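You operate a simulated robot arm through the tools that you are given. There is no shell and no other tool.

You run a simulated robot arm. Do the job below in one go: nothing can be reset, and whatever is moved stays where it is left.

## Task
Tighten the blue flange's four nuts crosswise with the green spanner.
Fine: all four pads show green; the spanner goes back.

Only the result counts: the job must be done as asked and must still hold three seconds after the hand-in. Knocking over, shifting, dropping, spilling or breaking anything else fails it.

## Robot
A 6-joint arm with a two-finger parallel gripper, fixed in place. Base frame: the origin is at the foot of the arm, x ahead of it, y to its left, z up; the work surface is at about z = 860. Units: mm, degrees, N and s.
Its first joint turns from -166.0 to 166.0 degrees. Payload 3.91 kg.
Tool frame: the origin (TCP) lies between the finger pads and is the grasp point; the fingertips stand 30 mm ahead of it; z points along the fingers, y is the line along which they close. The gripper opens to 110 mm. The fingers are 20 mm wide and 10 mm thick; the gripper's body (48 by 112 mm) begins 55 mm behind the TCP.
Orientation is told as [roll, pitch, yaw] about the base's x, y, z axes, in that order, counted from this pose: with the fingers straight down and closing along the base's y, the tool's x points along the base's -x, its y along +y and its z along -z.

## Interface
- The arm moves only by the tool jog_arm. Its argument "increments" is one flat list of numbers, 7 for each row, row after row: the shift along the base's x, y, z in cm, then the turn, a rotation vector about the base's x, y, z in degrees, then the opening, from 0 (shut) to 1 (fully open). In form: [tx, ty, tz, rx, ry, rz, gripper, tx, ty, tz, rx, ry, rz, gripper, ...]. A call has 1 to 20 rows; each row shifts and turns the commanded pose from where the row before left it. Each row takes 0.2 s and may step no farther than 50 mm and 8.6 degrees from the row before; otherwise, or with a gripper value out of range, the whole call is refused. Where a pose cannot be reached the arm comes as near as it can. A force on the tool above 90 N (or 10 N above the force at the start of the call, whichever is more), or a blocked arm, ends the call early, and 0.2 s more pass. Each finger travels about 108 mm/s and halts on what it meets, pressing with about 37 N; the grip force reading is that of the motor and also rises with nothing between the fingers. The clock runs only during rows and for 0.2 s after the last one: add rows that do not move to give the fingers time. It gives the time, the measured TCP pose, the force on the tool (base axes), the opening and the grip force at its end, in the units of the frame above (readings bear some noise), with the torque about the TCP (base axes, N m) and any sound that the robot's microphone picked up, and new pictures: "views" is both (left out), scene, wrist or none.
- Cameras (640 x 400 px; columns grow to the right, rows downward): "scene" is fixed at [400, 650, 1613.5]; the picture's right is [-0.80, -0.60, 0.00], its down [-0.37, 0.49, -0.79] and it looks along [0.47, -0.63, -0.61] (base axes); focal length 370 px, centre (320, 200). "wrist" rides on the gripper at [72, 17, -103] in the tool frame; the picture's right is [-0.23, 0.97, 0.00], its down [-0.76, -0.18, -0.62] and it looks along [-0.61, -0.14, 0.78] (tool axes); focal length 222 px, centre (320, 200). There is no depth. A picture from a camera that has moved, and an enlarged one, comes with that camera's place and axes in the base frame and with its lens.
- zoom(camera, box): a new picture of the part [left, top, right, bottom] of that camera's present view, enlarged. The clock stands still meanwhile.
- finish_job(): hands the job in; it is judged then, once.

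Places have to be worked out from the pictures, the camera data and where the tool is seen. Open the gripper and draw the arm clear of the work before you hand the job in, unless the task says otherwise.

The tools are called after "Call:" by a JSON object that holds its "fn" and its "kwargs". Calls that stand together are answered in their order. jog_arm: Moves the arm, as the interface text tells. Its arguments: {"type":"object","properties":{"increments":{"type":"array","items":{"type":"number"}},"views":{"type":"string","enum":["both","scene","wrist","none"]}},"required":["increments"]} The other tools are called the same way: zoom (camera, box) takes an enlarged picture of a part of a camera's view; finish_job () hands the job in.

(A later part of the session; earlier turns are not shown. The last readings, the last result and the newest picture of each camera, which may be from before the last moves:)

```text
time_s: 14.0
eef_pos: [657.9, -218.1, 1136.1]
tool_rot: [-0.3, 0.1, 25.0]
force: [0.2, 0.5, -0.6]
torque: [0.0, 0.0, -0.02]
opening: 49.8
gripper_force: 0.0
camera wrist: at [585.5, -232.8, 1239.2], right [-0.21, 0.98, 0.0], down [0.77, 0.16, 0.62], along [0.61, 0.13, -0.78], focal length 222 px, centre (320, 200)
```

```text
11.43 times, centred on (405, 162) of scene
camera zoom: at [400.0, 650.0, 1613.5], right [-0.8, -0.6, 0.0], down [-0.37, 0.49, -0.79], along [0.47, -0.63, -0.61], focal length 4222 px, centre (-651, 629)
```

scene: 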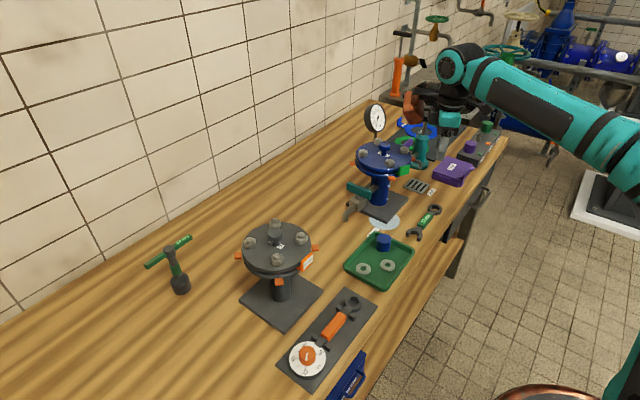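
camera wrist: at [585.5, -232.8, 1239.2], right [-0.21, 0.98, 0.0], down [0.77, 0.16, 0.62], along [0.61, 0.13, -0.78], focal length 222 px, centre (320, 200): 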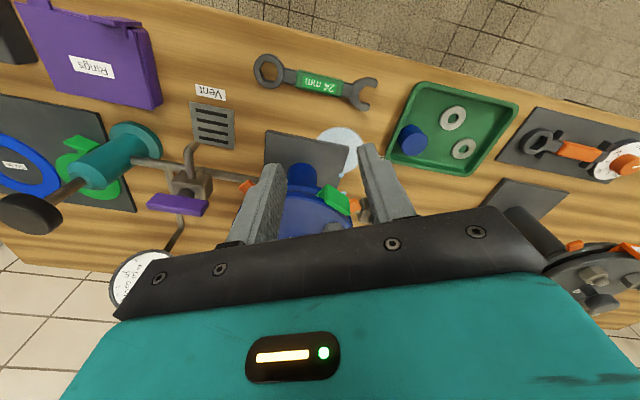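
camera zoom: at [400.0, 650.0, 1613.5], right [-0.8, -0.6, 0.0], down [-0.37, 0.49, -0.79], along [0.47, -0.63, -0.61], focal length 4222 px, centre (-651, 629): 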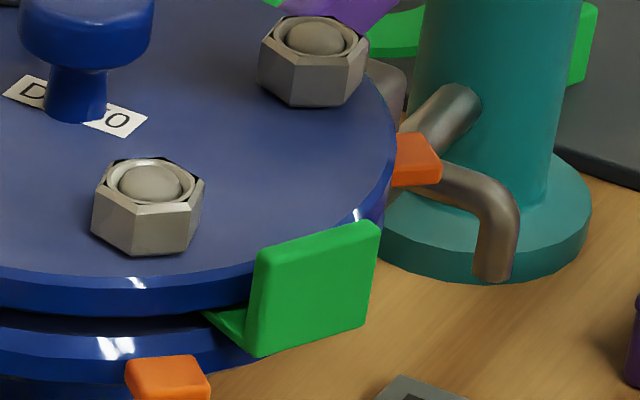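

The tag's top edge now runs from (722,-199) to (735,-169); originally it ran from about (727,-235) to (728,-202), so it must go back about 21° toward -y. I close the fingers as a poker, turn to yaw 0 and go to (728,-145) on its +y side.

Call:
{"fn": "jog_arm", "kwargs": {"increments": [2.33, 2.43, 0, 0, 0, -8.33, 0.2, 2.33, 2.43, 0, 0, 0, -8.33, 0, 2.33, 2.43, 0, 0, 0, -8.33, 0, 0, 0, 0, 0, 0, 0, 0, 0, 0, 0, 0, 0, 0, 0]}}

```text
time_s: 15.2
eef_pos: [726.6, -147.2, 1137.7]
tool_rot: [-0.2, 0.2, 0.1]
force: [0.7, -0.4, 0.0]
torque: [-0.03, -0.01, -0.04]
opening: 0.6
gripper_force: 37.0
camera wrist: at [654.7, -129.5, 1239.4], right [0.23, 0.97, 0.0], down [0.76, -0.17, 0.62], along [0.61, -0.14, -0.78], focal length 222 px, centre (320, 200)
```

scene: 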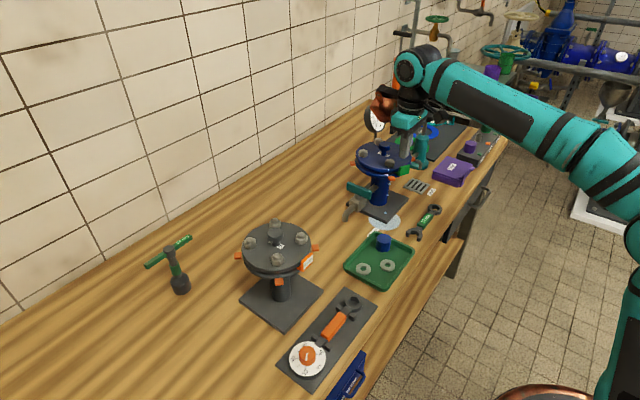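
wrist: 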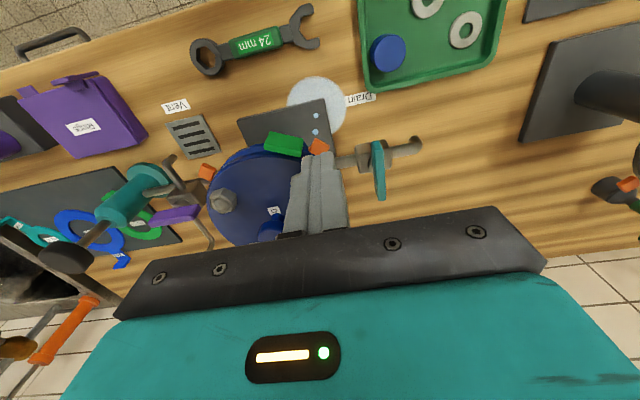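

Call:
{"fn": "zoom", "kwargs": {"camera": "wrist", "box": [230, 120, 370, 220]}}

```text
4.00 times, centred on (300, 170) of wrist
camera zoom: at [654.7, -129.5, 1239.4], right [0.23, 0.97, 0.0], down [0.76, -0.17, 0.62], along [0.61, -0.14, -0.78], focal length 888 px, centre (400, 320)
```

zoom: 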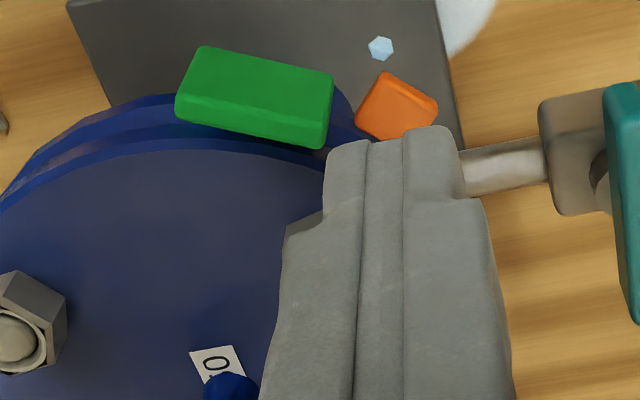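

The tag's +y end is at about (738,-164). I shift the poker to x≈735, go down to TCP z≈1078 (fingertips ≈1048, above the flange top and beside the rim) and push toward -y along the arc.

Call:
{"fn": "jog_arm", "kwargs": {"increments": [0.8, 0.2, -2.9, 0, 0, 0, 0, 0, 0, -2.9, 0, 0, 0, 0, 0, 0, 0, 0, 0, 0, 0]}}

```text
time_s: 16.0
eef_pos: [736.6, -144.9, 1076.9]
tool_rot: [-0.2, 0.1, 0.1]
force: [1.1, -0.6, 0.2]
torque: [-0.03, 0.0, -0.03]
opening: 0.0
gripper_force: 36.6
camera wrist: at [664.4, -128.1, 1180.1], right [0.23, 0.97, 0.0], down [0.76, -0.17, 0.62], along [0.61, -0.14, -0.78], focal length 222 px, centre (320, 200)
```

scene: 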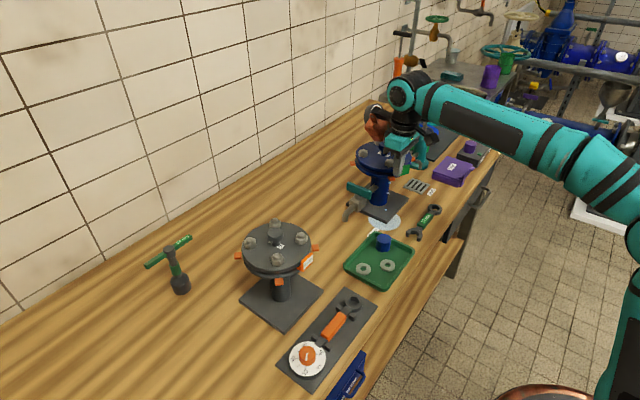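
wrist: 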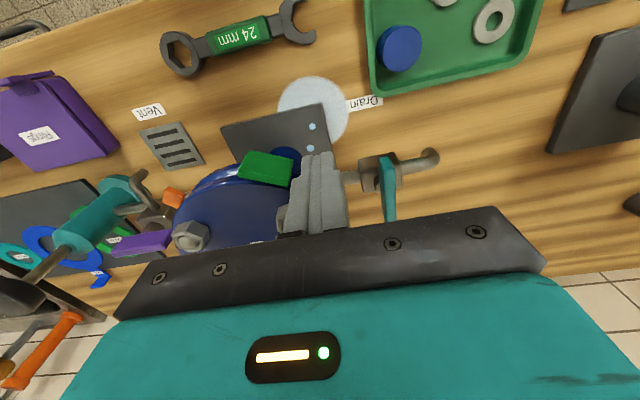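

Call:
{"fn": "zoom", "kwargs": {"camera": "scene", "box": [350, 90, 450, 190]}}

Call:
{"fn": "zoom", "kwargs": {"camera": "wrist", "box": [220, 130, 360, 240]}}

```text
4.00 times, centred on (400, 140) of scene
camera zoom: at [400.0, 650.0, 1613.5], right [-0.8, -0.6, 0.0], down [-0.37, 0.49, -0.79], along [0.47, -0.63, -0.61], focal length 1478 px, centre (0, 440)
```

zoom: 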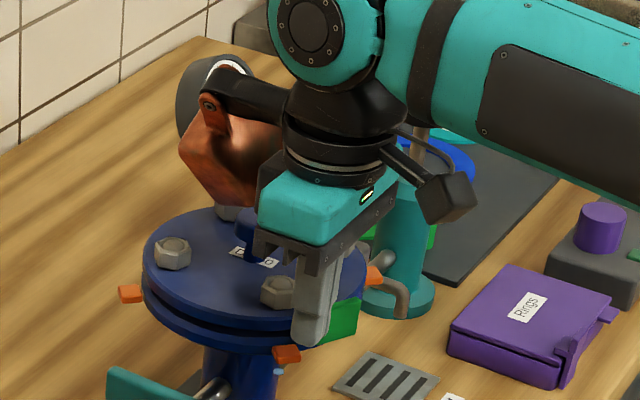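

```text
3.64 times, centred on (290, 185) of wrist
camera zoom: at [664.4, -128.1, 1180.1], right [0.23, 0.97, 0.0], down [0.76, -0.17, 0.62], along [0.61, -0.14, -0.78], focal length 808 px, centre (429, 254)
```

zoom: 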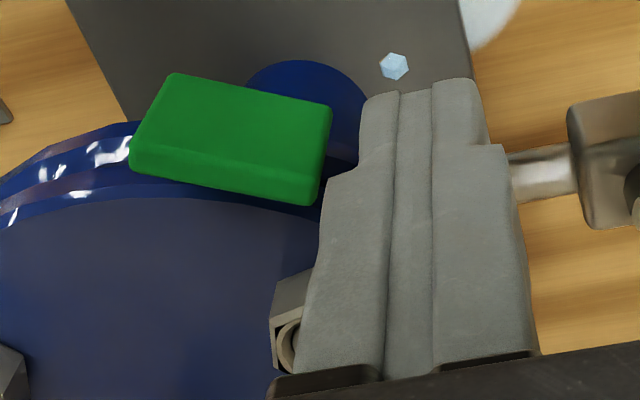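

The poker stands right beside the tag's end and the box is clear of the knob. I push gently toward -y in 1 cm steps.

Call:
{"fn": "jog_arm", "kwargs": {"increments": [-0.1, -1.0, 0, 0, 0, 0, 0, -0.2, -1.0, 0, 0, 0, 0, 0, -0.3, -1.0, 0, 0, 0, 0, 0, -0.25, -1.0, 0, 0, 0, 0, 0, 0, 0, 0, 0, 0, 0, 0]}}

Call:
{"fn": "zoom", "kwargs": {"camera": "wrist", "box": [220, 130, 360, 240]}}

Call:
{"fn": "zoom", "kwargs": {"camera": "scene", "box": [385, 145, 425, 180]}}

```text
time_s: 17.2
eef_pos: [727.2, -183.7, 1076.8]
tool_rot: [-0.2, 0.1, 0.1]
force: [0.3, -1.2, -0.3]
torque: [0.0, 0.03, -0.01]
opening: 0.0
gripper_force: 37.3
camera wrist: at [656.5, -166.5, 1180.6], right [0.23, 0.97, 0.0], down [0.76, -0.17, 0.62], along [0.61, -0.14, -0.78], focal length 222 px, centre (320, 200)
```

scene: 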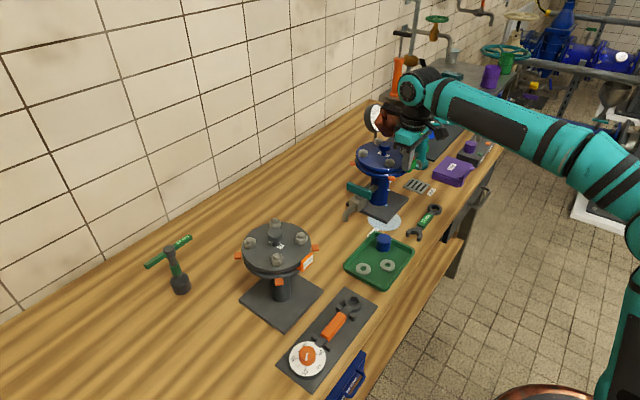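
wrist: 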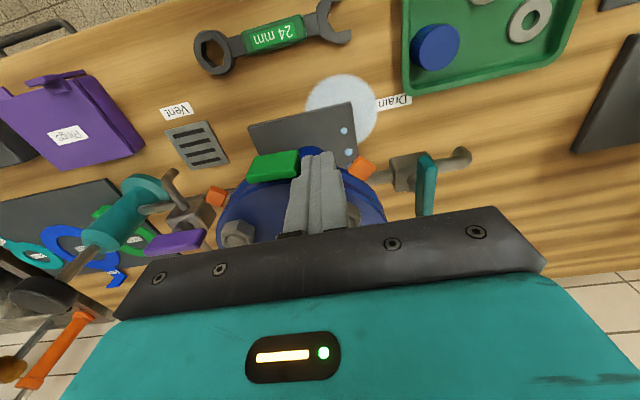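

```text
3.64 times, centred on (290, 185) of wrist
camera zoom: at [656.5, -166.5, 1180.6], right [0.23, 0.97, 0.0], down [0.76, -0.17, 0.62], along [0.61, -0.14, -0.78], focal length 808 px, centre (429, 254)
```

zoom: 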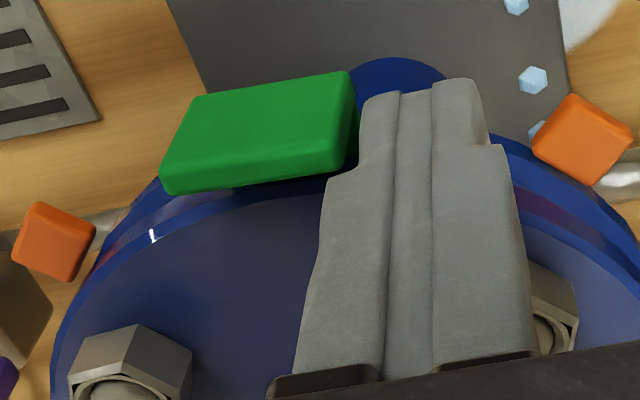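

```text
11.43 times, centred on (405, 162) of scene
camera zoom: at [400.0, 650.0, 1613.5], right [-0.8, -0.6, 0.0], down [-0.37, 0.49, -0.79], along [0.47, -0.63, -0.61], focal length 4222 px, centre (-651, 629)
```

zoom: 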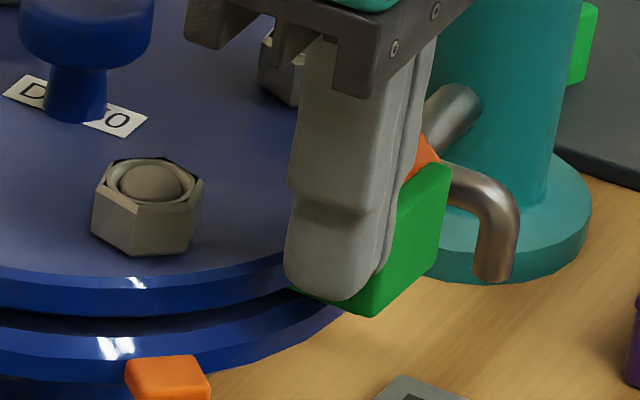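

The tag slides easily and now is about 5 mm short of its original place. I push 5 mm more, then retract a little toward +y to compare with the earlier picture.

Call:
{"fn": "jog_arm", "kwargs": {"increments": [-0.1, -0.5, 0, 0, 0, 0, 0, 0, 0, 0, 0, 0, 0, 0, 0.1, 0.5, 0, 0, 0, 0, 0, 0, 2.0, 0, 0, 0, 0, 0, 0, 2.5, 0, 0, 0, 0, 0, 0, 0, 4, 0, 0, 0, 0, -4, 2, 2, 0, 0, 0, 0, -4, 2, 0, 0, 0, 0, 0]}}

Call:
{"fn": "zoom", "kwargs": {"camera": "scene", "box": [395, 150, 435, 180]}}

Call:
{"fn": "zoom", "kwargs": {"camera": "scene", "box": [380, 125, 440, 180]}}

```text
time_s: 19.0
eef_pos: [647.9, -99.0, 1138.6]
tool_rot: [-0.2, 0.3, 0.1]
force: [0.7, -0.6, -0.2]
torque: [0.03, 0.09, 0.01]
opening: 0.0
gripper_force: 36.9
camera wrist: at [575.4, -81.5, 1241.4], right [0.23, 0.97, 0.0], down [0.76, -0.17, 0.62], along [0.6, -0.14, -0.78], focal length 222 px, centre (320, 200)
```

scene: 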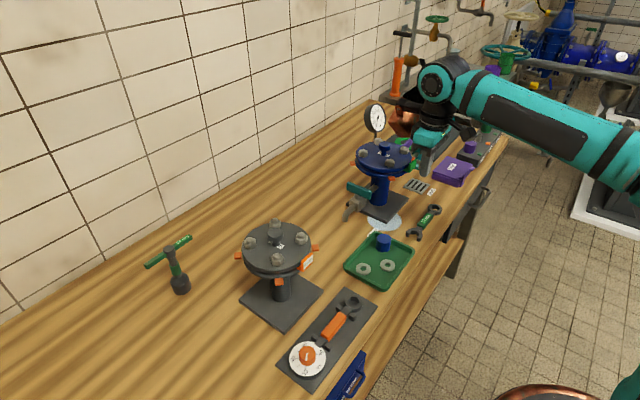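
wrist: 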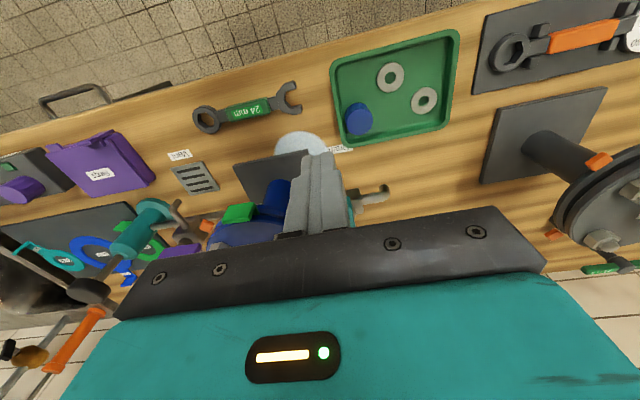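

```text
13.33 times, centred on (415, 165) of scene
camera zoom: at [400.0, 650.0, 1613.5], right [-0.8, -0.6, 0.0], down [-0.37, 0.49, -0.79], along [0.47, -0.63, -0.61], focal length 4926 px, centre (-947, 667)
```

zoom: 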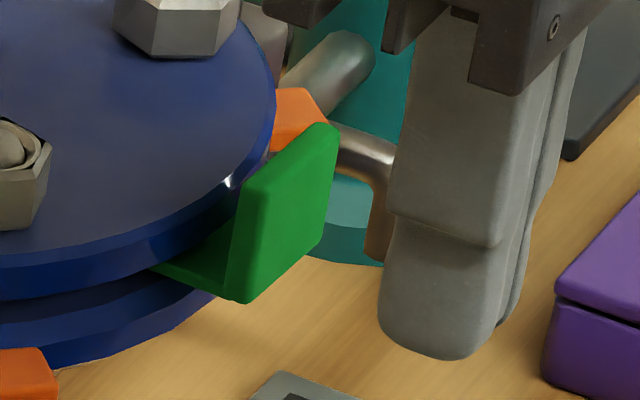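

```text
7.27 times, centred on (410, 152) of scene
camera zoom: at [400.0, 650.0, 1613.5], right [-0.8, -0.6, 0.0], down [-0.37, 0.49, -0.79], along [0.47, -0.63, -0.61], focal length 2687 px, centre (-334, 546)
```

zoom: 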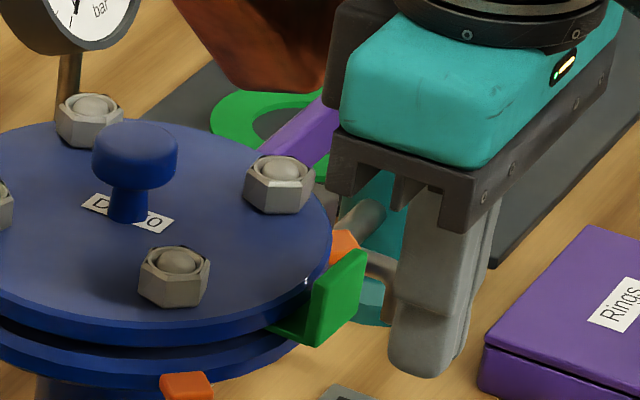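

Compared with the original picture, the tag is now about 3–4 mm too far out (-x) and 2.7 mm too far toward +y. I measure it once more from the wrist camera to finish the correction.

Call:
{"fn": "zoom", "kwargs": {"camera": "wrist", "box": [210, 185, 270, 235]}}

```text
8.00 times, centred on (240, 210) of wrist
camera zoom: at [575.4, -81.5, 1241.4], right [0.23, 0.97, 0.0], down [0.76, -0.17, 0.62], along [0.6, -0.14, -0.78], focal length 1777 px, centre (960, 120)
```

zoom: 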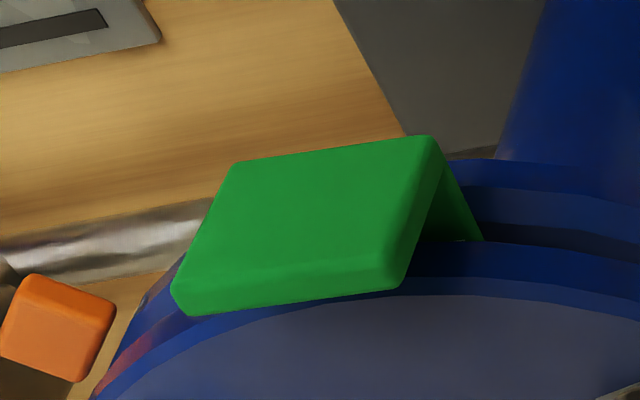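

I move to the outside of the tag (x≈695, y≈-212) at height, then go down to push it inward by about 3.7 mm.

Call:
{"fn": "jog_arm", "kwargs": {"increments": [1.6, -3.8, 0, 0, 0, 0, 0, 1.6, -3.8, 0, 0, 0, 0, 0, 1.6, -3.8, 0, 0, 0, 0, 0, 0, 0, -3, 0, 0, 0, 0, 0, 0, -3.1, 0, 0, 0, 0, 0, 0, 0, 0, 0, 0, 0]}}

Call:
{"fn": "zoom", "kwargs": {"camera": "scene", "box": [385, 145, 425, 180]}}

Call:
{"fn": "zoom", "kwargs": {"camera": "wrist", "box": [230, 120, 410, 240]}}

```text
time_s: 20.4
eef_pos: [696.4, -208.7, 1077.4]
tool_rot: [-0.2, 0.1, 0.1]
force: [0.3, 0.8, 1.0]
torque: [-0.02, 0.0, 0.01]
opening: 0.0
gripper_force: 36.8
camera wrist: at [624.8, -190.4, 1180.1], right [0.23, 0.97, 0.0], down [0.76, -0.17, 0.62], along [0.61, -0.14, -0.78], focal length 222 px, centre (320, 200)
```

scene: 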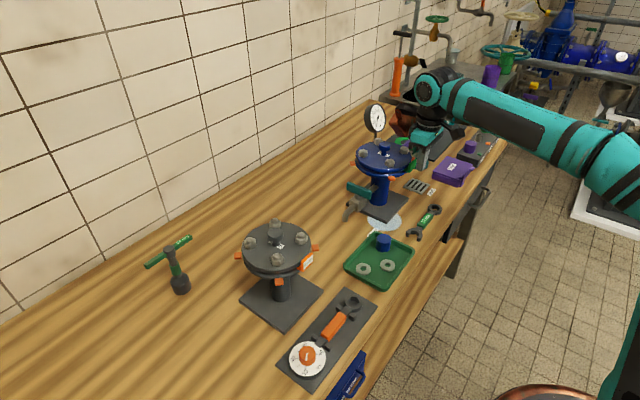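
wrist: 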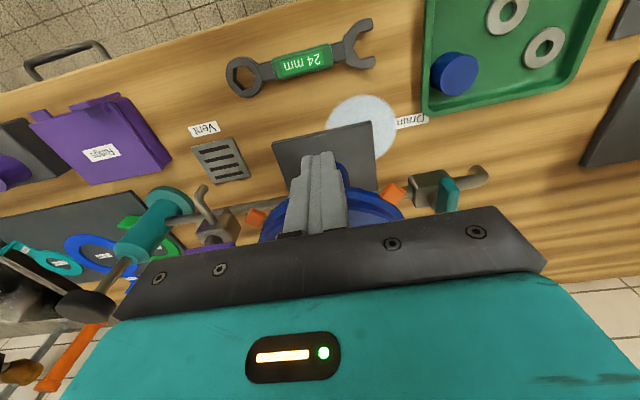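

```text
11.43 times, centred on (405, 162) of scene
camera zoom: at [400.0, 650.0, 1613.5], right [-0.8, -0.6, 0.0], down [-0.37, 0.49, -0.79], along [0.47, -0.63, -0.61], focal length 4222 px, centre (-651, 629)
```

zoom: 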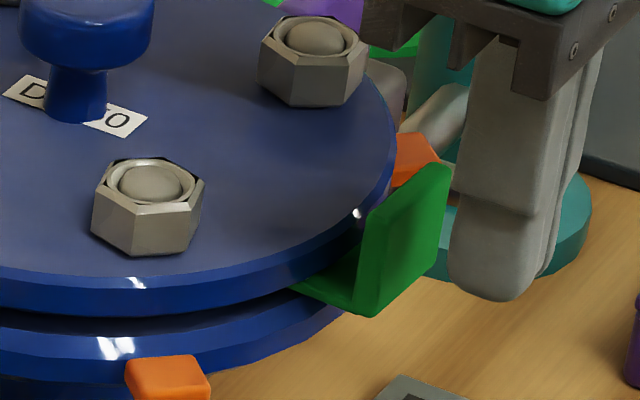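

```text
3.33 times, centred on (320, 180) of wrist
camera zoom: at [624.8, -190.4, 1180.1], right [0.23, 0.97, 0.0], down [0.76, -0.17, 0.62], along [0.61, -0.14, -0.78], focal length 740 px, centre (320, 267)
```

zoom: 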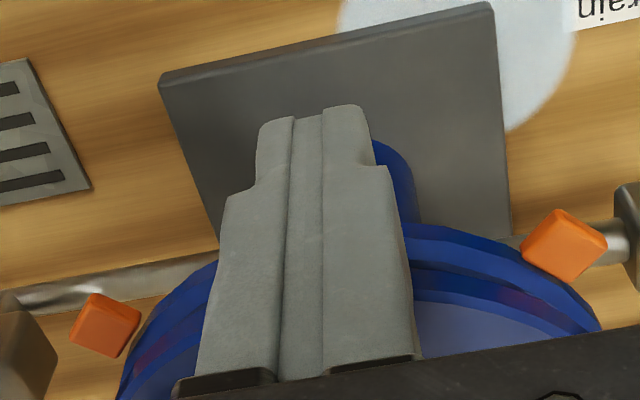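

The poker is outside the tag with a gap. I push +x by 15.5 mm (face to about x≈722) and back off to compare.

Call:
{"fn": "jog_arm", "kwargs": {"increments": [0.8, 0, 0, 0, 0, 0, 0, 0.5, 0, 0, 0, 0, 0, 0, 0.25, 0, 0, 0, 0, 0, 0, 0, 0, 0, 0, 0, 0, 0, -1.55, 0, 0, 0, 0, 0, 0, 0, 0, 0, 0, 0, 0, 0]}}

Call:
{"fn": "zoom", "kwargs": {"camera": "scene", "box": [395, 150, 435, 180]}}

```text
time_s: 21.8
eef_pos: [694.2, -210.9, 1079.1]
tool_rot: [-0.2, 0.2, 0.1]
force: [-0.1, -0.5, -0.2]
torque: [0.02, -0.01, 0.0]
opening: 0.1
gripper_force: 36.5
camera wrist: at [623.9, -193.2, 1181.2], right [0.23, 0.97, 0.0], down [0.76, -0.17, 0.62], along [0.61, -0.14, -0.78], focal length 222 px, centre (320, 200)
```

scene: 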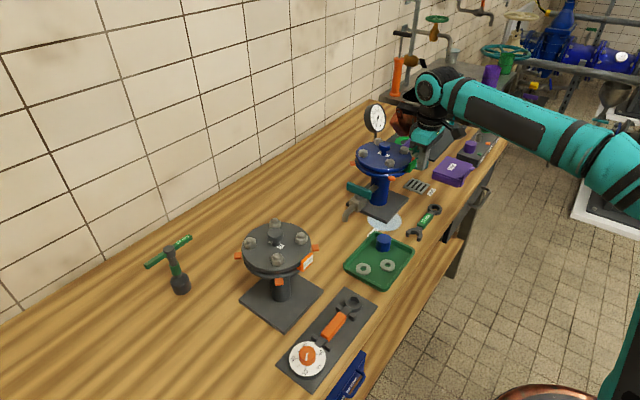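
wrist: 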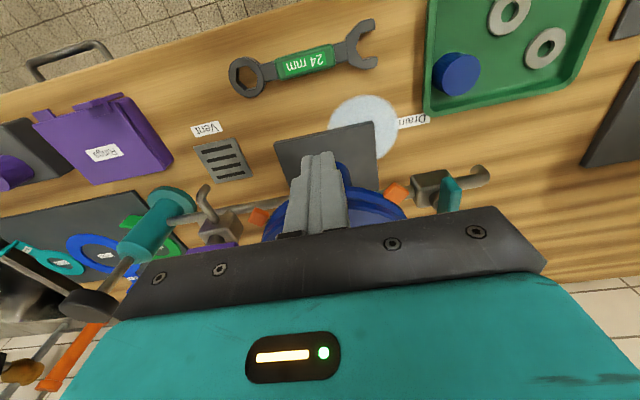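

```text
13.33 times, centred on (415, 165) of scene
camera zoom: at [400.0, 650.0, 1613.5], right [-0.8, -0.6, 0.0], down [-0.37, 0.49, -0.79], along [0.47, -0.63, -0.61], focal length 4926 px, centre (-947, 667)
```

zoom: 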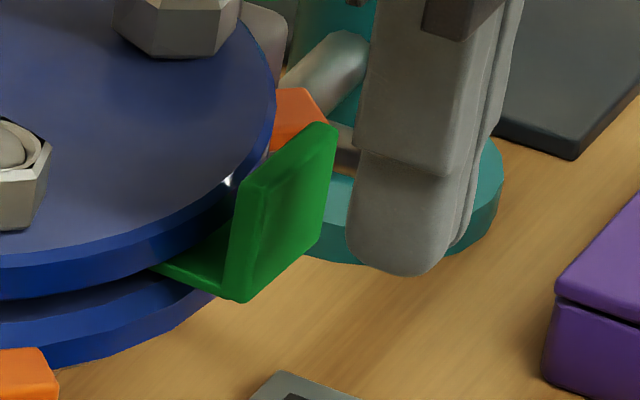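

The tag moved only about 1 mm; it still needs about +2.9 mm in x and -3 mm in y. I push again 3 mm deeper and check.

Call:
{"fn": "jog_arm", "kwargs": {"increments": [0.8, 0, 0, 0, 0, 0, 0, 0.7, 0, 0, 0, 0, 0, 0, 0.35, 0, 0, 0, 0, 0, 0, 0, 0, 0, 0, 0, 0, 0, -1.85, 0, 0, 0, 0, 0, 0, 0, 0, 0, 0, 0, 0, 0], "views": "none"}}

Call:
{"fn": "zoom", "kwargs": {"camera": "scene", "box": [395, 150, 435, 180]}}

```text
time_s: 23.2
eef_pos: [694.5, -211.4, 1077.0]
tool_rot: [-0.2, 0.2, 0.1]
force: [-0.6, -1.0, -0.3]
torque: [-0.02, -0.01, -0.03]
opening: 0.0
gripper_force: 37.2
```

```text
13.33 times, centred on (415, 165) of scene
camera zoom: at [400.0, 650.0, 1613.5], right [-0.8, -0.6, 0.0], down [-0.37, 0.49, -0.79], along [0.47, -0.63, -0.61], focal length 4926 px, centre (-947, 667)
```

zoom: 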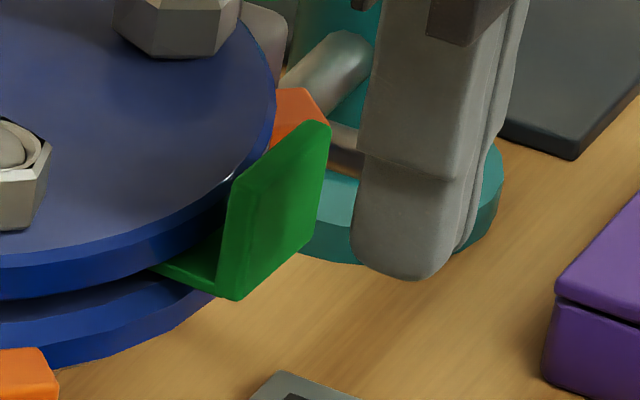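

Two millimetres better. Now I go around over to the +y end and give it the last 3 mm toward -y.

Call:
{"fn": "jog_arm", "kwargs": {"increments": [0, 0, 4, 0, 0, 0, 0, 0, 0, 2, 0, 0, 0, 0, 1.4, 2.3, 0, 0, 0, 0, 0, 1.4, 2.3, 0, 0, 0, 0, 0, 0, 0, -3, 0, 0, 0, 0, 0, 0, -3, 0, 0, 0, 0, 0, 0, 0, 0, 0, 0, 0], "views": "wrist"}}

Call:
{"fn": "zoom", "kwargs": {"camera": "wrist", "box": [220, 130, 360, 240]}}

```text
time_s: 24.8
eef_pos: [722.2, -164.7, 1079.5]
tool_rot: [-0.1, 0.1, 0.1]
force: [0.1, 0.4, -0.3]
torque: [0.02, 0.01, 0.0]
opening: 0.1
gripper_force: 37.4
camera wrist: at [649.9, -147.6, 1182.1], right [0.23, 0.97, 0.0], down [0.76, -0.17, 0.62], along [0.61, -0.14, -0.78], focal length 222 px, centre (320, 200)
```

wrist: 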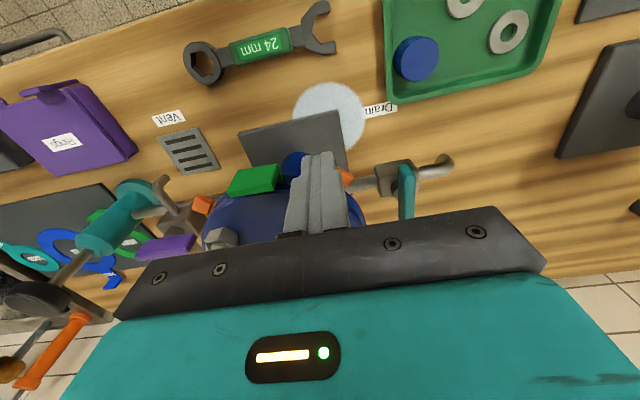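

```text
3.64 times, centred on (290, 185) of wrist
camera zoom: at [649.9, -147.6, 1182.1], right [0.23, 0.97, 0.0], down [0.76, -0.17, 0.62], along [0.61, -0.14, -0.78], focal length 808 px, centre (429, 254)
```

zoom: 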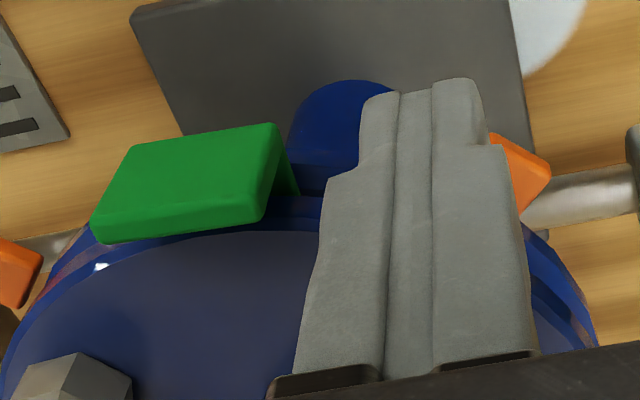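

Call:
{"fn": "jog_arm", "kwargs": {"increments": [0, -1.0, 0, 0, 0, 0, 0, 0, -1.0, 0, 0, 0, 0, 0, 0, -0.4, 0, 0, 0, 0, 0, 0, -0.3, 0, 0, 0, 0, 0, 0, 0, 0, 0, 0, 0, 0, 0, 2.7, 0, 0, 0, 0, 0, 0, 0, 4, 0, 0, 0, 0, 0, 3, 4, 0, 0, 0, 0, 0, 0, 0, 0, 0, 0, 0], "views": "none"}}

Call:
{"fn": "zoom", "kwargs": {"camera": "scene", "box": [395, 150, 435, 180]}}

```text
time_s: 26.8
eef_pos: [723.6, -132.8, 1158.9]
tool_rot: [-0.3, 0.2, 0.1]
force: [-0.2, 0.6, -0.5]
torque: [0.0, -0.02, 0.0]
opening: 0.0
gripper_force: 36.5
```

```text
13.33 times, centred on (415, 165) of scene
camera zoom: at [400.0, 650.0, 1613.5], right [-0.8, -0.6, 0.0], down [-0.37, 0.49, -0.79], along [0.47, -0.63, -0.61], focal length 4926 px, centre (-947, 667)
```

zoom: 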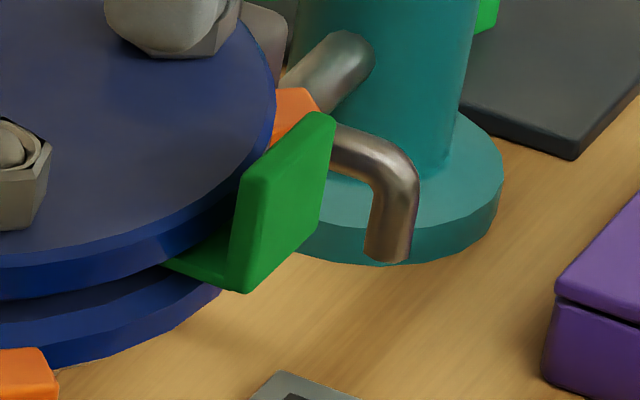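

The tag is back within about a millimetre of its original place. Nut D looks a bit different in this picture, so I check the whole flange again.

Call:
{"fn": "zoom", "kwargs": {"camera": "scene", "box": [340, 130, 440, 190]}}

Call:
{"fn": "zoom", "kwargs": {"camera": "scene", "box": [390, 135, 420, 165]}}

```text
6.40 times, centred on (390, 160) of scene
camera zoom: at [400.0, 650.0, 1613.5], right [-0.8, -0.6, 0.0], down [-0.37, 0.49, -0.79], along [0.47, -0.63, -0.61], focal length 2365 px, centre (-128, 456)
```

zoom: 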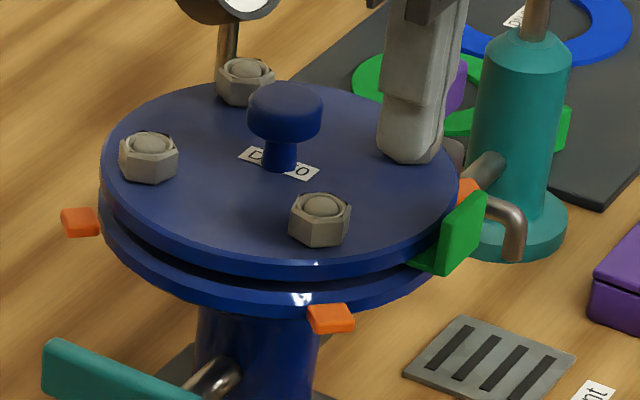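

```text
13.33 times, centred on (405, 150) of scene
camera zoom: at [400.0, 650.0, 1613.5], right [-0.8, -0.6, 0.0], down [-0.37, 0.49, -0.79], along [0.47, -0.63, -0.61], focal length 4926 px, centre (-813, 867)
```

zoom: 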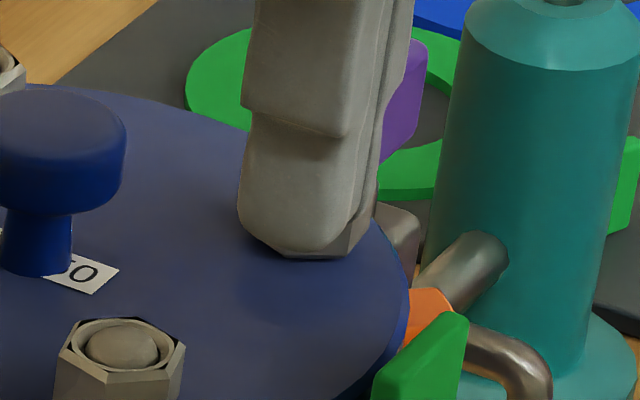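

It is only the finger standing in front of nut D; all is in order. Now, staying high (box ≥1190), I turn to yaw +90 while moving over the spanner.

Call:
{"fn": "jog_arm", "kwargs": {"increments": [-0.6, -0.8, -0.16, 0, 0, 8.2, 0.45, -0.6, -0.8, -0.16, 0, 0, 8.2, 0.45, -0.6, -0.8, -0.16, 0, 0, 8.2, 0.45, -0.6, -0.8, -0.16, 0, 0, 8.2, 0.45, -0.6, -0.8, -0.16, 0, 0, 8.2, 0.45, -0.6, -0.8, -0.16, 0, 0, 8.2, 0.45, -0.6, -0.8, -0.16, 0, 0, 8.2, 0.45, -0.6, -0.8, -0.16, 0, 0, 8.2, 0.45, -0.6, -0.8, -0.16, 0, 0, 8.2, 0.45, -0.6, -0.8, -0.16, 0, 0, 8.2, 0.45, -0.6, -0.8, -0.16, 0, 0, 7.9, 0.45, 0, 0, 0, 0, 0, 0, 0.45]}}

Call:
{"fn": "zoom", "kwargs": {"camera": "scene", "box": [395, 40, 515, 160]}}

```text
time_s: 29.4
eef_pos: [657.5, -224.4, 1138.5]
tool_rot: [-0.3, 0.1, 90.1]
force: [-0.4, 0.3, -0.4]
torque: [0.02, 0.01, -0.01]
opening: 49.3
gripper_force: 0.1
camera wrist: at [640.8, -296.5, 1242.1], right [-0.97, 0.23, 0.0], down [0.17, 0.76, 0.62], along [0.14, 0.61, -0.78], focal length 222 px, centre (320, 200)
```

scene: 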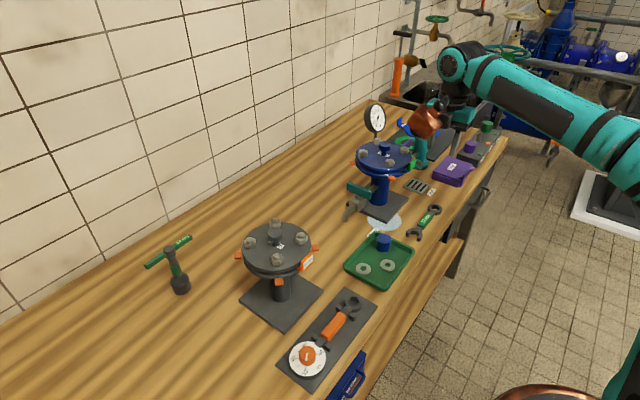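
wrist: 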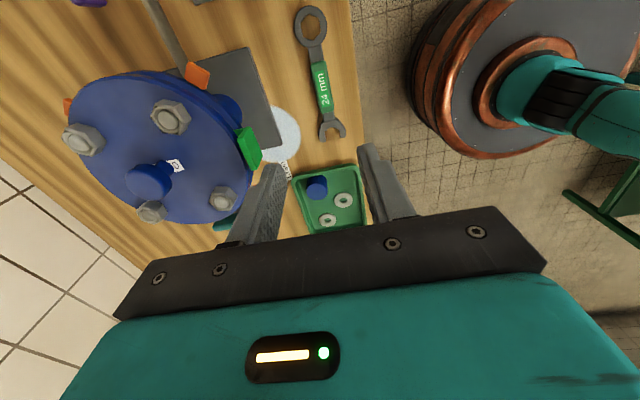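

```text
3.33 times, centred on (455, 100) of scene
camera zoom: at [400.0, 650.0, 1613.5], right [-0.8, -0.6, 0.0], down [-0.37, 0.49, -0.79], along [0.47, -0.63, -0.61], focal length 1232 px, centre (-130, 533)
```

zoom: 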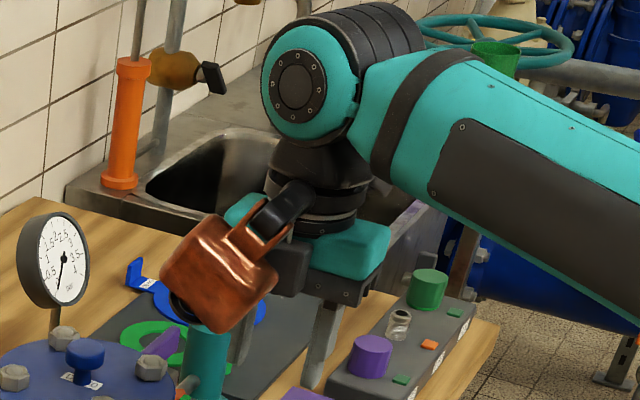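

Yaw +90 reached, and the box will stay clear (x≤720, y≥-175) when descending. I zoom in on the spanner for alignment.

Call:
{"fn": "zoom", "kwargs": {"camera": "wrist", "box": [280, 0, 360, 150]}}

Call:
{"fn": "zoom", "kwargs": {"camera": "wrist", "box": [280, 0, 350, 60]}}

```text
2.67 times, centred on (320, 75) of wrist
camera zoom: at [640.8, -296.5, 1242.1], right [-0.97, 0.23, 0.0], down [0.17, 0.76, 0.62], along [0.14, 0.61, -0.78], focal length 592 px, centre (320, 533)
```

zoom: 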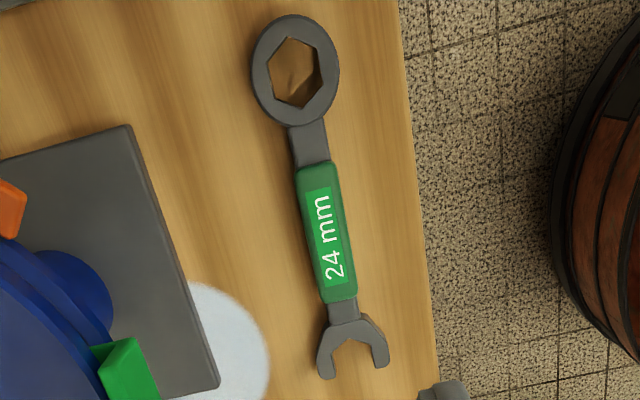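

```text
6.67 times, centred on (315, 30) of wrist
camera zoom: at [640.8, -296.5, 1242.1], right [-0.97, 0.23, 0.0], down [0.17, 0.76, 0.62], along [0.14, 0.61, -0.78], focal length 1481 px, centre (353, 1333)
```

zoom: 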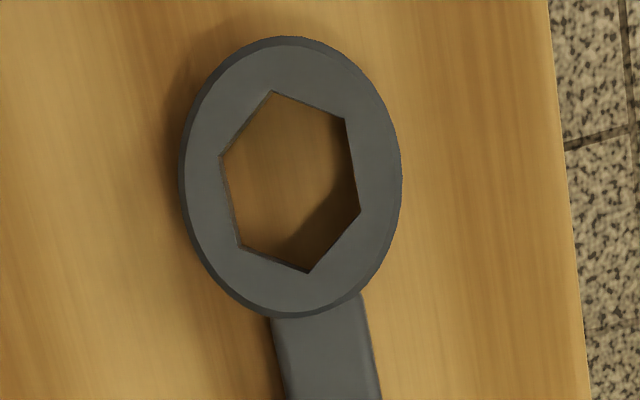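

Spanner axis is about x≈654 here, ring centre y≈-294. I shift x by -3 mm and descend to TCP z≈896, then check.

Call:
{"fn": "jog_arm", "kwargs": {"increments": [-0.3, 0, -4.85, 0, 0, 0, 0.45, 0, 0, -4.85, 0, 0, 0, 0.45, 0, 0, -4.85, 0, 0, 0, 0.45, 0, 0, -4.85, 0, 0, 0, 0.45, 0, 0, -4.85, 0, 0, 0, 0.45, 0, 0, 0, 0, 0, 0, 0.45]}}

```text
time_s: 30.8
eef_pos: [653.1, -228.8, 898.6]
tool_rot: [-0.2, 0.1, 90.0]
force: [-0.2, -0.5, 0.3]
torque: [-0.01, 0.0, -0.02]
opening: 49.4
gripper_force: 0.1
camera wrist: at [636.3, -300.9, 1000.7], right [-0.97, 0.23, 0.0], down [0.18, 0.76, 0.62], along [0.14, 0.61, -0.78], focal length 222 px, centre (320, 200)
```

scene: 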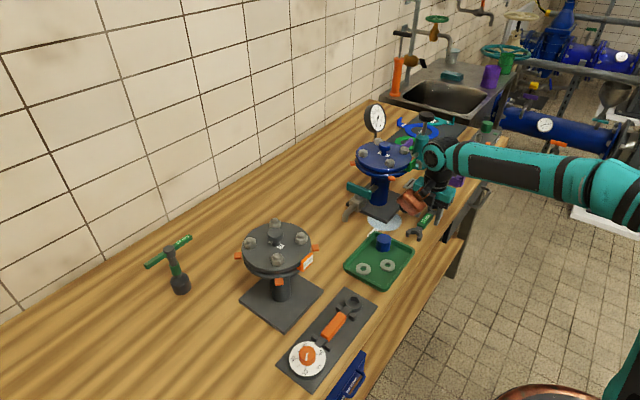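
wrist: 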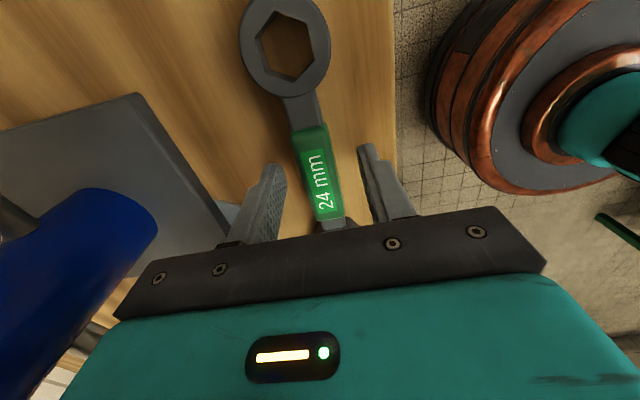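

The ring is now fully in view and the fingers straddle the handle with the ring about 65 mm away. I lower 3 mm and close.

Call:
{"fn": "jog_arm", "kwargs": {"increments": [0, 0, -0.3, 0, 0, 0, 0.45, 0, 0, 0, 0, 0, 0, 0, 0, 0, 0, 0, 0, 0, 0, 0, 0, 0, 0, 0, 0, 0]}}

```text
time_s: 31.8
eef_pos: [654.2, -226.9, 893.9]
tool_rot: [-0.2, 0.1, 90.1]
force: [2.4, -0.3, 2.5]
torque: [-0.09, 0.05, 0.03]
opening: 23.2
gripper_force: 36.6
camera wrist: at [636.9, -299.3, 998.0], right [-0.97, 0.23, 0.0], down [0.18, 0.76, 0.62], along [0.14, 0.61, -0.78], focal length 222 px, centre (320, 200)
```

scene: 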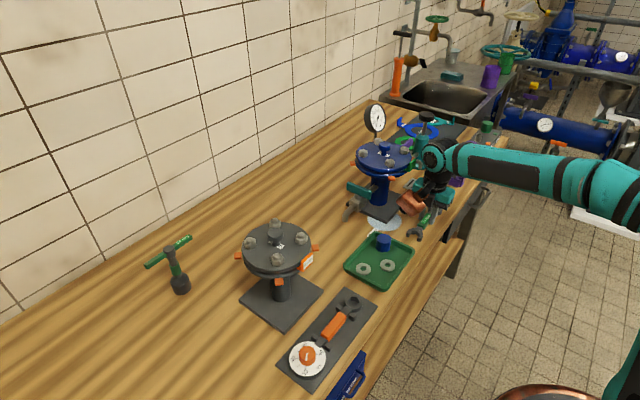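
wrist: 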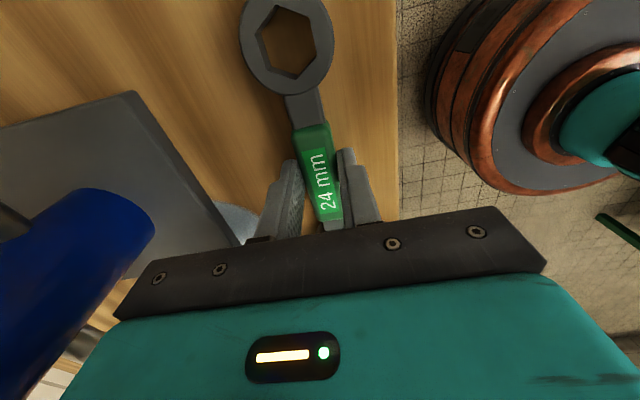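

Gripped (23.2 mm, 37 N). I note this as the spanner's home: TCP ≈(653.9,-227.3,895), yaw 90. Now lift straight up and see how it hangs.

Call:
{"fn": "jog_arm", "kwargs": {"increments": [0, 0, 1, 0, 0, 0, 0, 0, 0, 3, 0, 0, 0, 0, 0, 0, 4.5, 0, 0, 0, 0, 0, 0, 4.5, 0, 0, 0, 0, 0, 0, 4.5, 0, 0, 0, 0, 0, 0, 4.5, 0, 0, 0, 0, 0, 0, 3.5, 0, 0, 0, 0, 0, 0, 0, 0, 0, 0, 0]}}

Call:
{"fn": "zoom", "kwargs": {"camera": "wrist", "box": [220, 0, 380, 110]}}

Call:
{"fn": "zoom", "kwargs": {"camera": "scene", "box": [395, 60, 495, 180]}}

```text
time_s: 33.6
eef_pos: [655.8, -226.2, 1148.2]
tool_rot: [-0.2, 0.1, 90.0]
force: [0.1, 0.6, -1.9]
torque: [0.02, -0.03, 0.02]
opening: 23.5
gripper_force: 36.7
camera wrist: at [638.7, -298.5, 1251.4], right [-0.97, 0.23, 0.0], down [0.18, 0.76, 0.62], along [0.14, 0.61, -0.78], focal length 222 px, centre (320, 200)
```

scene: 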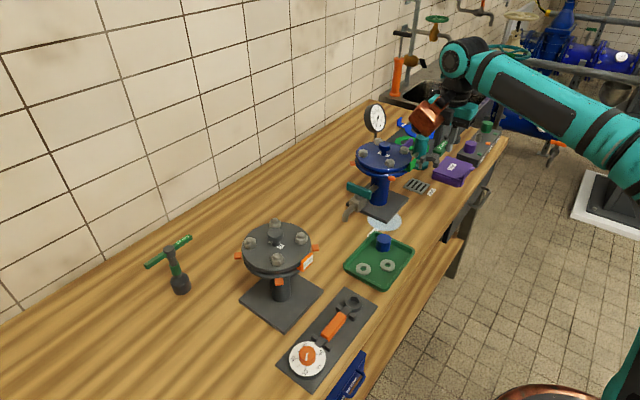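
wrist: 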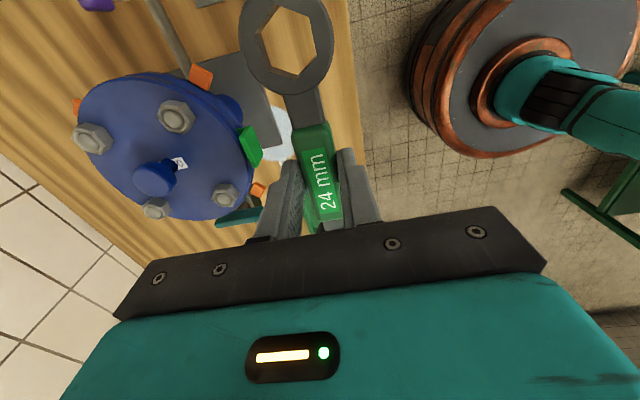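

```text
3.64 times, centred on (300, 55) of wrist
camera zoom: at [638.7, -298.5, 1251.4], right [-0.97, 0.23, 0.0], down [0.18, 0.76, 0.62], along [0.14, 0.61, -0.78], focal length 808 px, centre (393, 727)
```

zoom: 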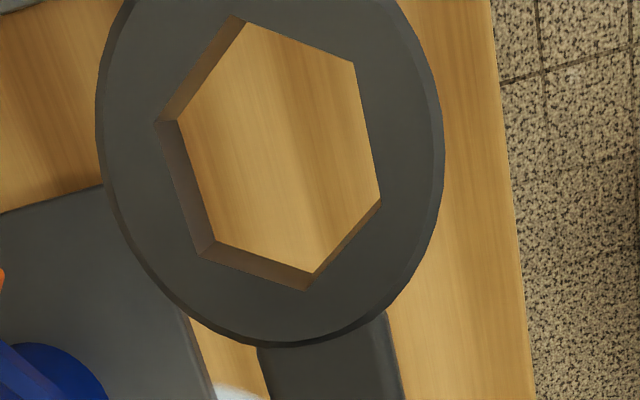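

```text
3.33 times, centred on (445, 120) of scene
camera zoom: at [400.0, 650.0, 1613.5], right [-0.8, -0.6, 0.0], down [-0.37, 0.49, -0.79], along [0.47, -0.63, -0.61], focal length 1232 px, centre (-97, 467)
```

zoom: 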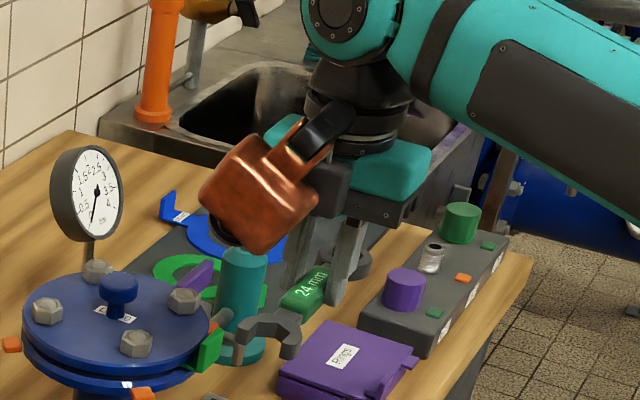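

The spanner came up level and unchanged in the hand: the ring centre sits about 68 mm along tool x, with a hex vertex along the handle. I go to a hover over nut A: yaw 104.4°, TCP about (757.6,-109.6,1140).

Call:
{"fn": "jog_arm", "kwargs": {"increments": [2.55, 2.92, -0.2, 0, 0, 3.6, 0, 2.55, 2.92, -0.2, 0, 0, 3.6, 0, 2.55, 2.92, -0.2, 0, 0, 3.6, 0, 2.55, 2.92, -0.2, 0, 0, 3.6, 0, 0, 0, 0, 0, 0, 0, 0]}}

Call:
{"fn": "zoom", "kwargs": {"camera": "wrist", "box": [210, 0, 370, 110]}}

```text
time_s: 34.8
eef_pos: [754.7, -106.5, 1142.1]
tool_rot: [-0.2, 0.1, 104.4]
force: [0.1, -0.2, -2.2]
torque: [-0.02, 0.0, 0.01]
opening: 23.2
gripper_force: 37.3
camera wrist: at [756.8, -180.0, 1245.1], right [-1.0, -0.02, 0.0], down [-0.02, 0.78, 0.62], along [-0.01, 0.62, -0.78], focal length 222 px, centre (320, 200)
```

scene: 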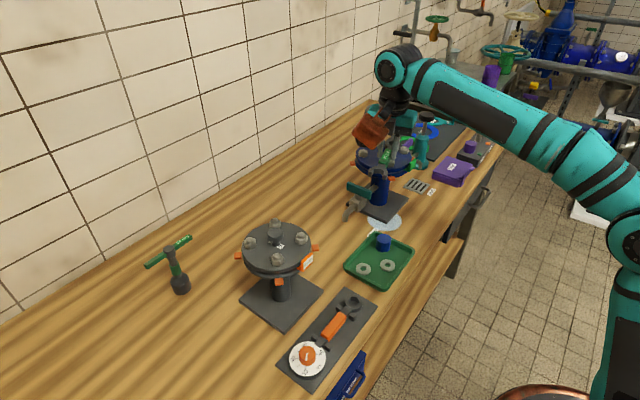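
wrist: 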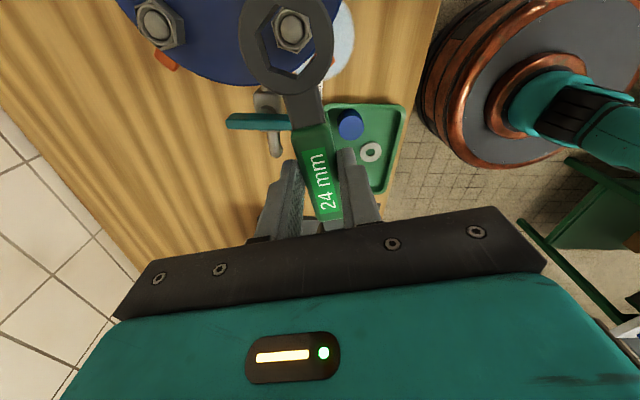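

```text
3.64 times, centred on (290, 55) of wrist
camera zoom: at [756.8, -180.0, 1245.1], right [-1.0, -0.02, 0.0], down [-0.02, 0.78, 0.62], along [-0.01, 0.62, -0.78], focal length 808 px, centre (429, 727)
```

zoom: 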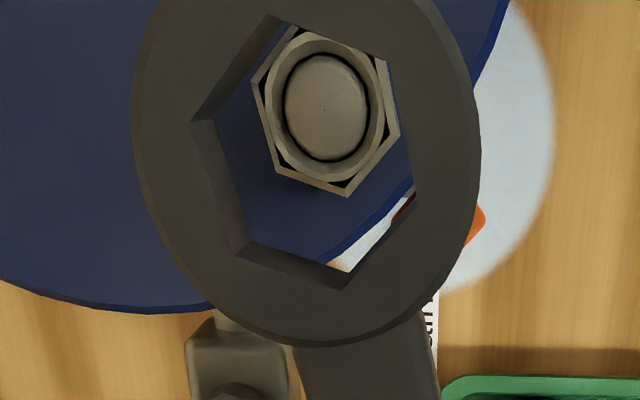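

The nut shows through the hole with edges nearly parallel. By my reckoning nut A is about 4.2 mm further along tool x and 2.7 mm toward -tool y from the ring's centre; I zoom for finer numbers before correcting.

Call:
{"fn": "zoom", "kwargs": {"camera": "wrist", "box": [250, 0, 330, 60]}}

```text
6.67 times, centred on (290, 30) of wrist
camera zoom: at [756.8, -180.0, 1245.1], right [-1.0, -0.02, 0.0], down [-0.02, 0.78, 0.62], along [-0.01, 0.62, -0.78], focal length 1481 px, centre (520, 1333)
```

zoom: 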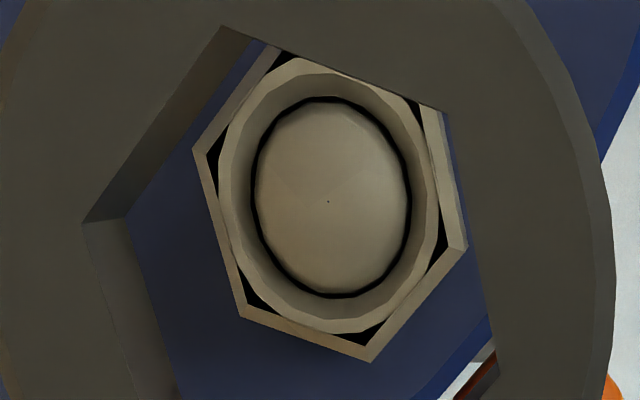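

Nut A centre is at tool (72.9,-2.0), the ring centre at (67.8,0.5), angle matches within 1°. I shift by (+3.7,-4.3) mm and go down 32 mm to just above the bolt dome, then look again.

Call:
{"fn": "jog_arm", "kwargs": {"increments": [0.37, -0.43, 0, 0, 0, 0, 0, 0, 0, -1.6, 0, 0, 0, 0, 0, 0, -1.6, 0, 0, 0, 0, 0, 0, 0, 0, 0, 0, 0], "views": "wrist"}}

Call:
{"fn": "zoom", "kwargs": {"camera": "wrist", "box": [240, 0, 330, 60]}}

Call:
{"fn": "zoom", "kwargs": {"camera": "scene", "box": [340, 110, 440, 190]}}

```text
time_s: 35.8
eef_pos: [759.5, -111.7, 1108.3]
tool_rot: [-0.2, 0.1, 104.4]
force: [-1.1, 0.7, -2.6]
torque: [-0.03, 0.02, 0.01]
opening: 23.4
gripper_force: 36.5
camera wrist: at [761.6, -185.5, 1211.8], right [-1.0, -0.02, 0.0], down [-0.02, 0.78, 0.62], along [-0.01, 0.62, -0.78], focal length 222 px, centre (320, 200)
```

wrist: 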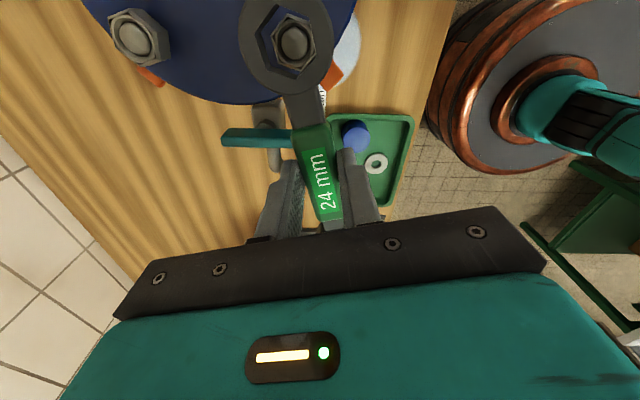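

```text
6.67 times, centred on (285, 30) of wrist
camera zoom: at [761.6, -185.5, 1211.8], right [-1.0, -0.02, 0.0], down [-0.02, 0.78, 0.62], along [-0.01, 0.62, -0.78], focal length 1481 px, centre (553, 1333)
```

zoom: 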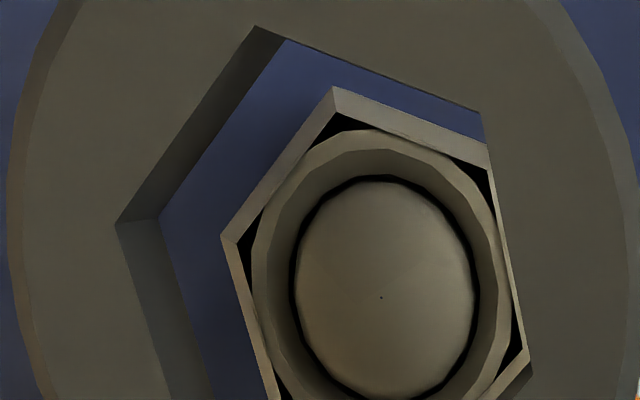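

```text
5.00 times, centred on (390, 150) of scene
camera zoom: at [400.0, 650.0, 1613.5], right [-0.8, -0.6, 0.0], down [-0.37, 0.49, -0.79], along [0.47, -0.63, -0.61], focal length 1847 px, centre (-30, 450)
```

zoom: 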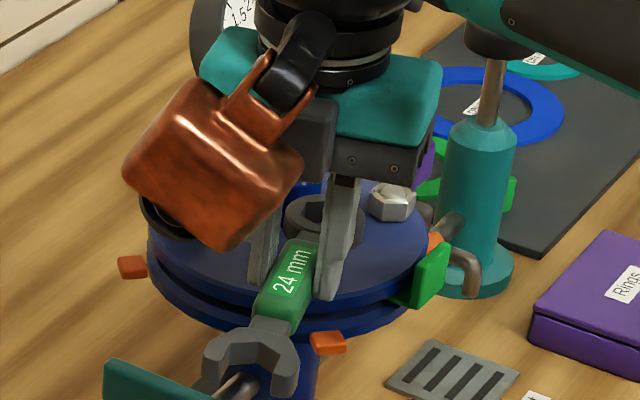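

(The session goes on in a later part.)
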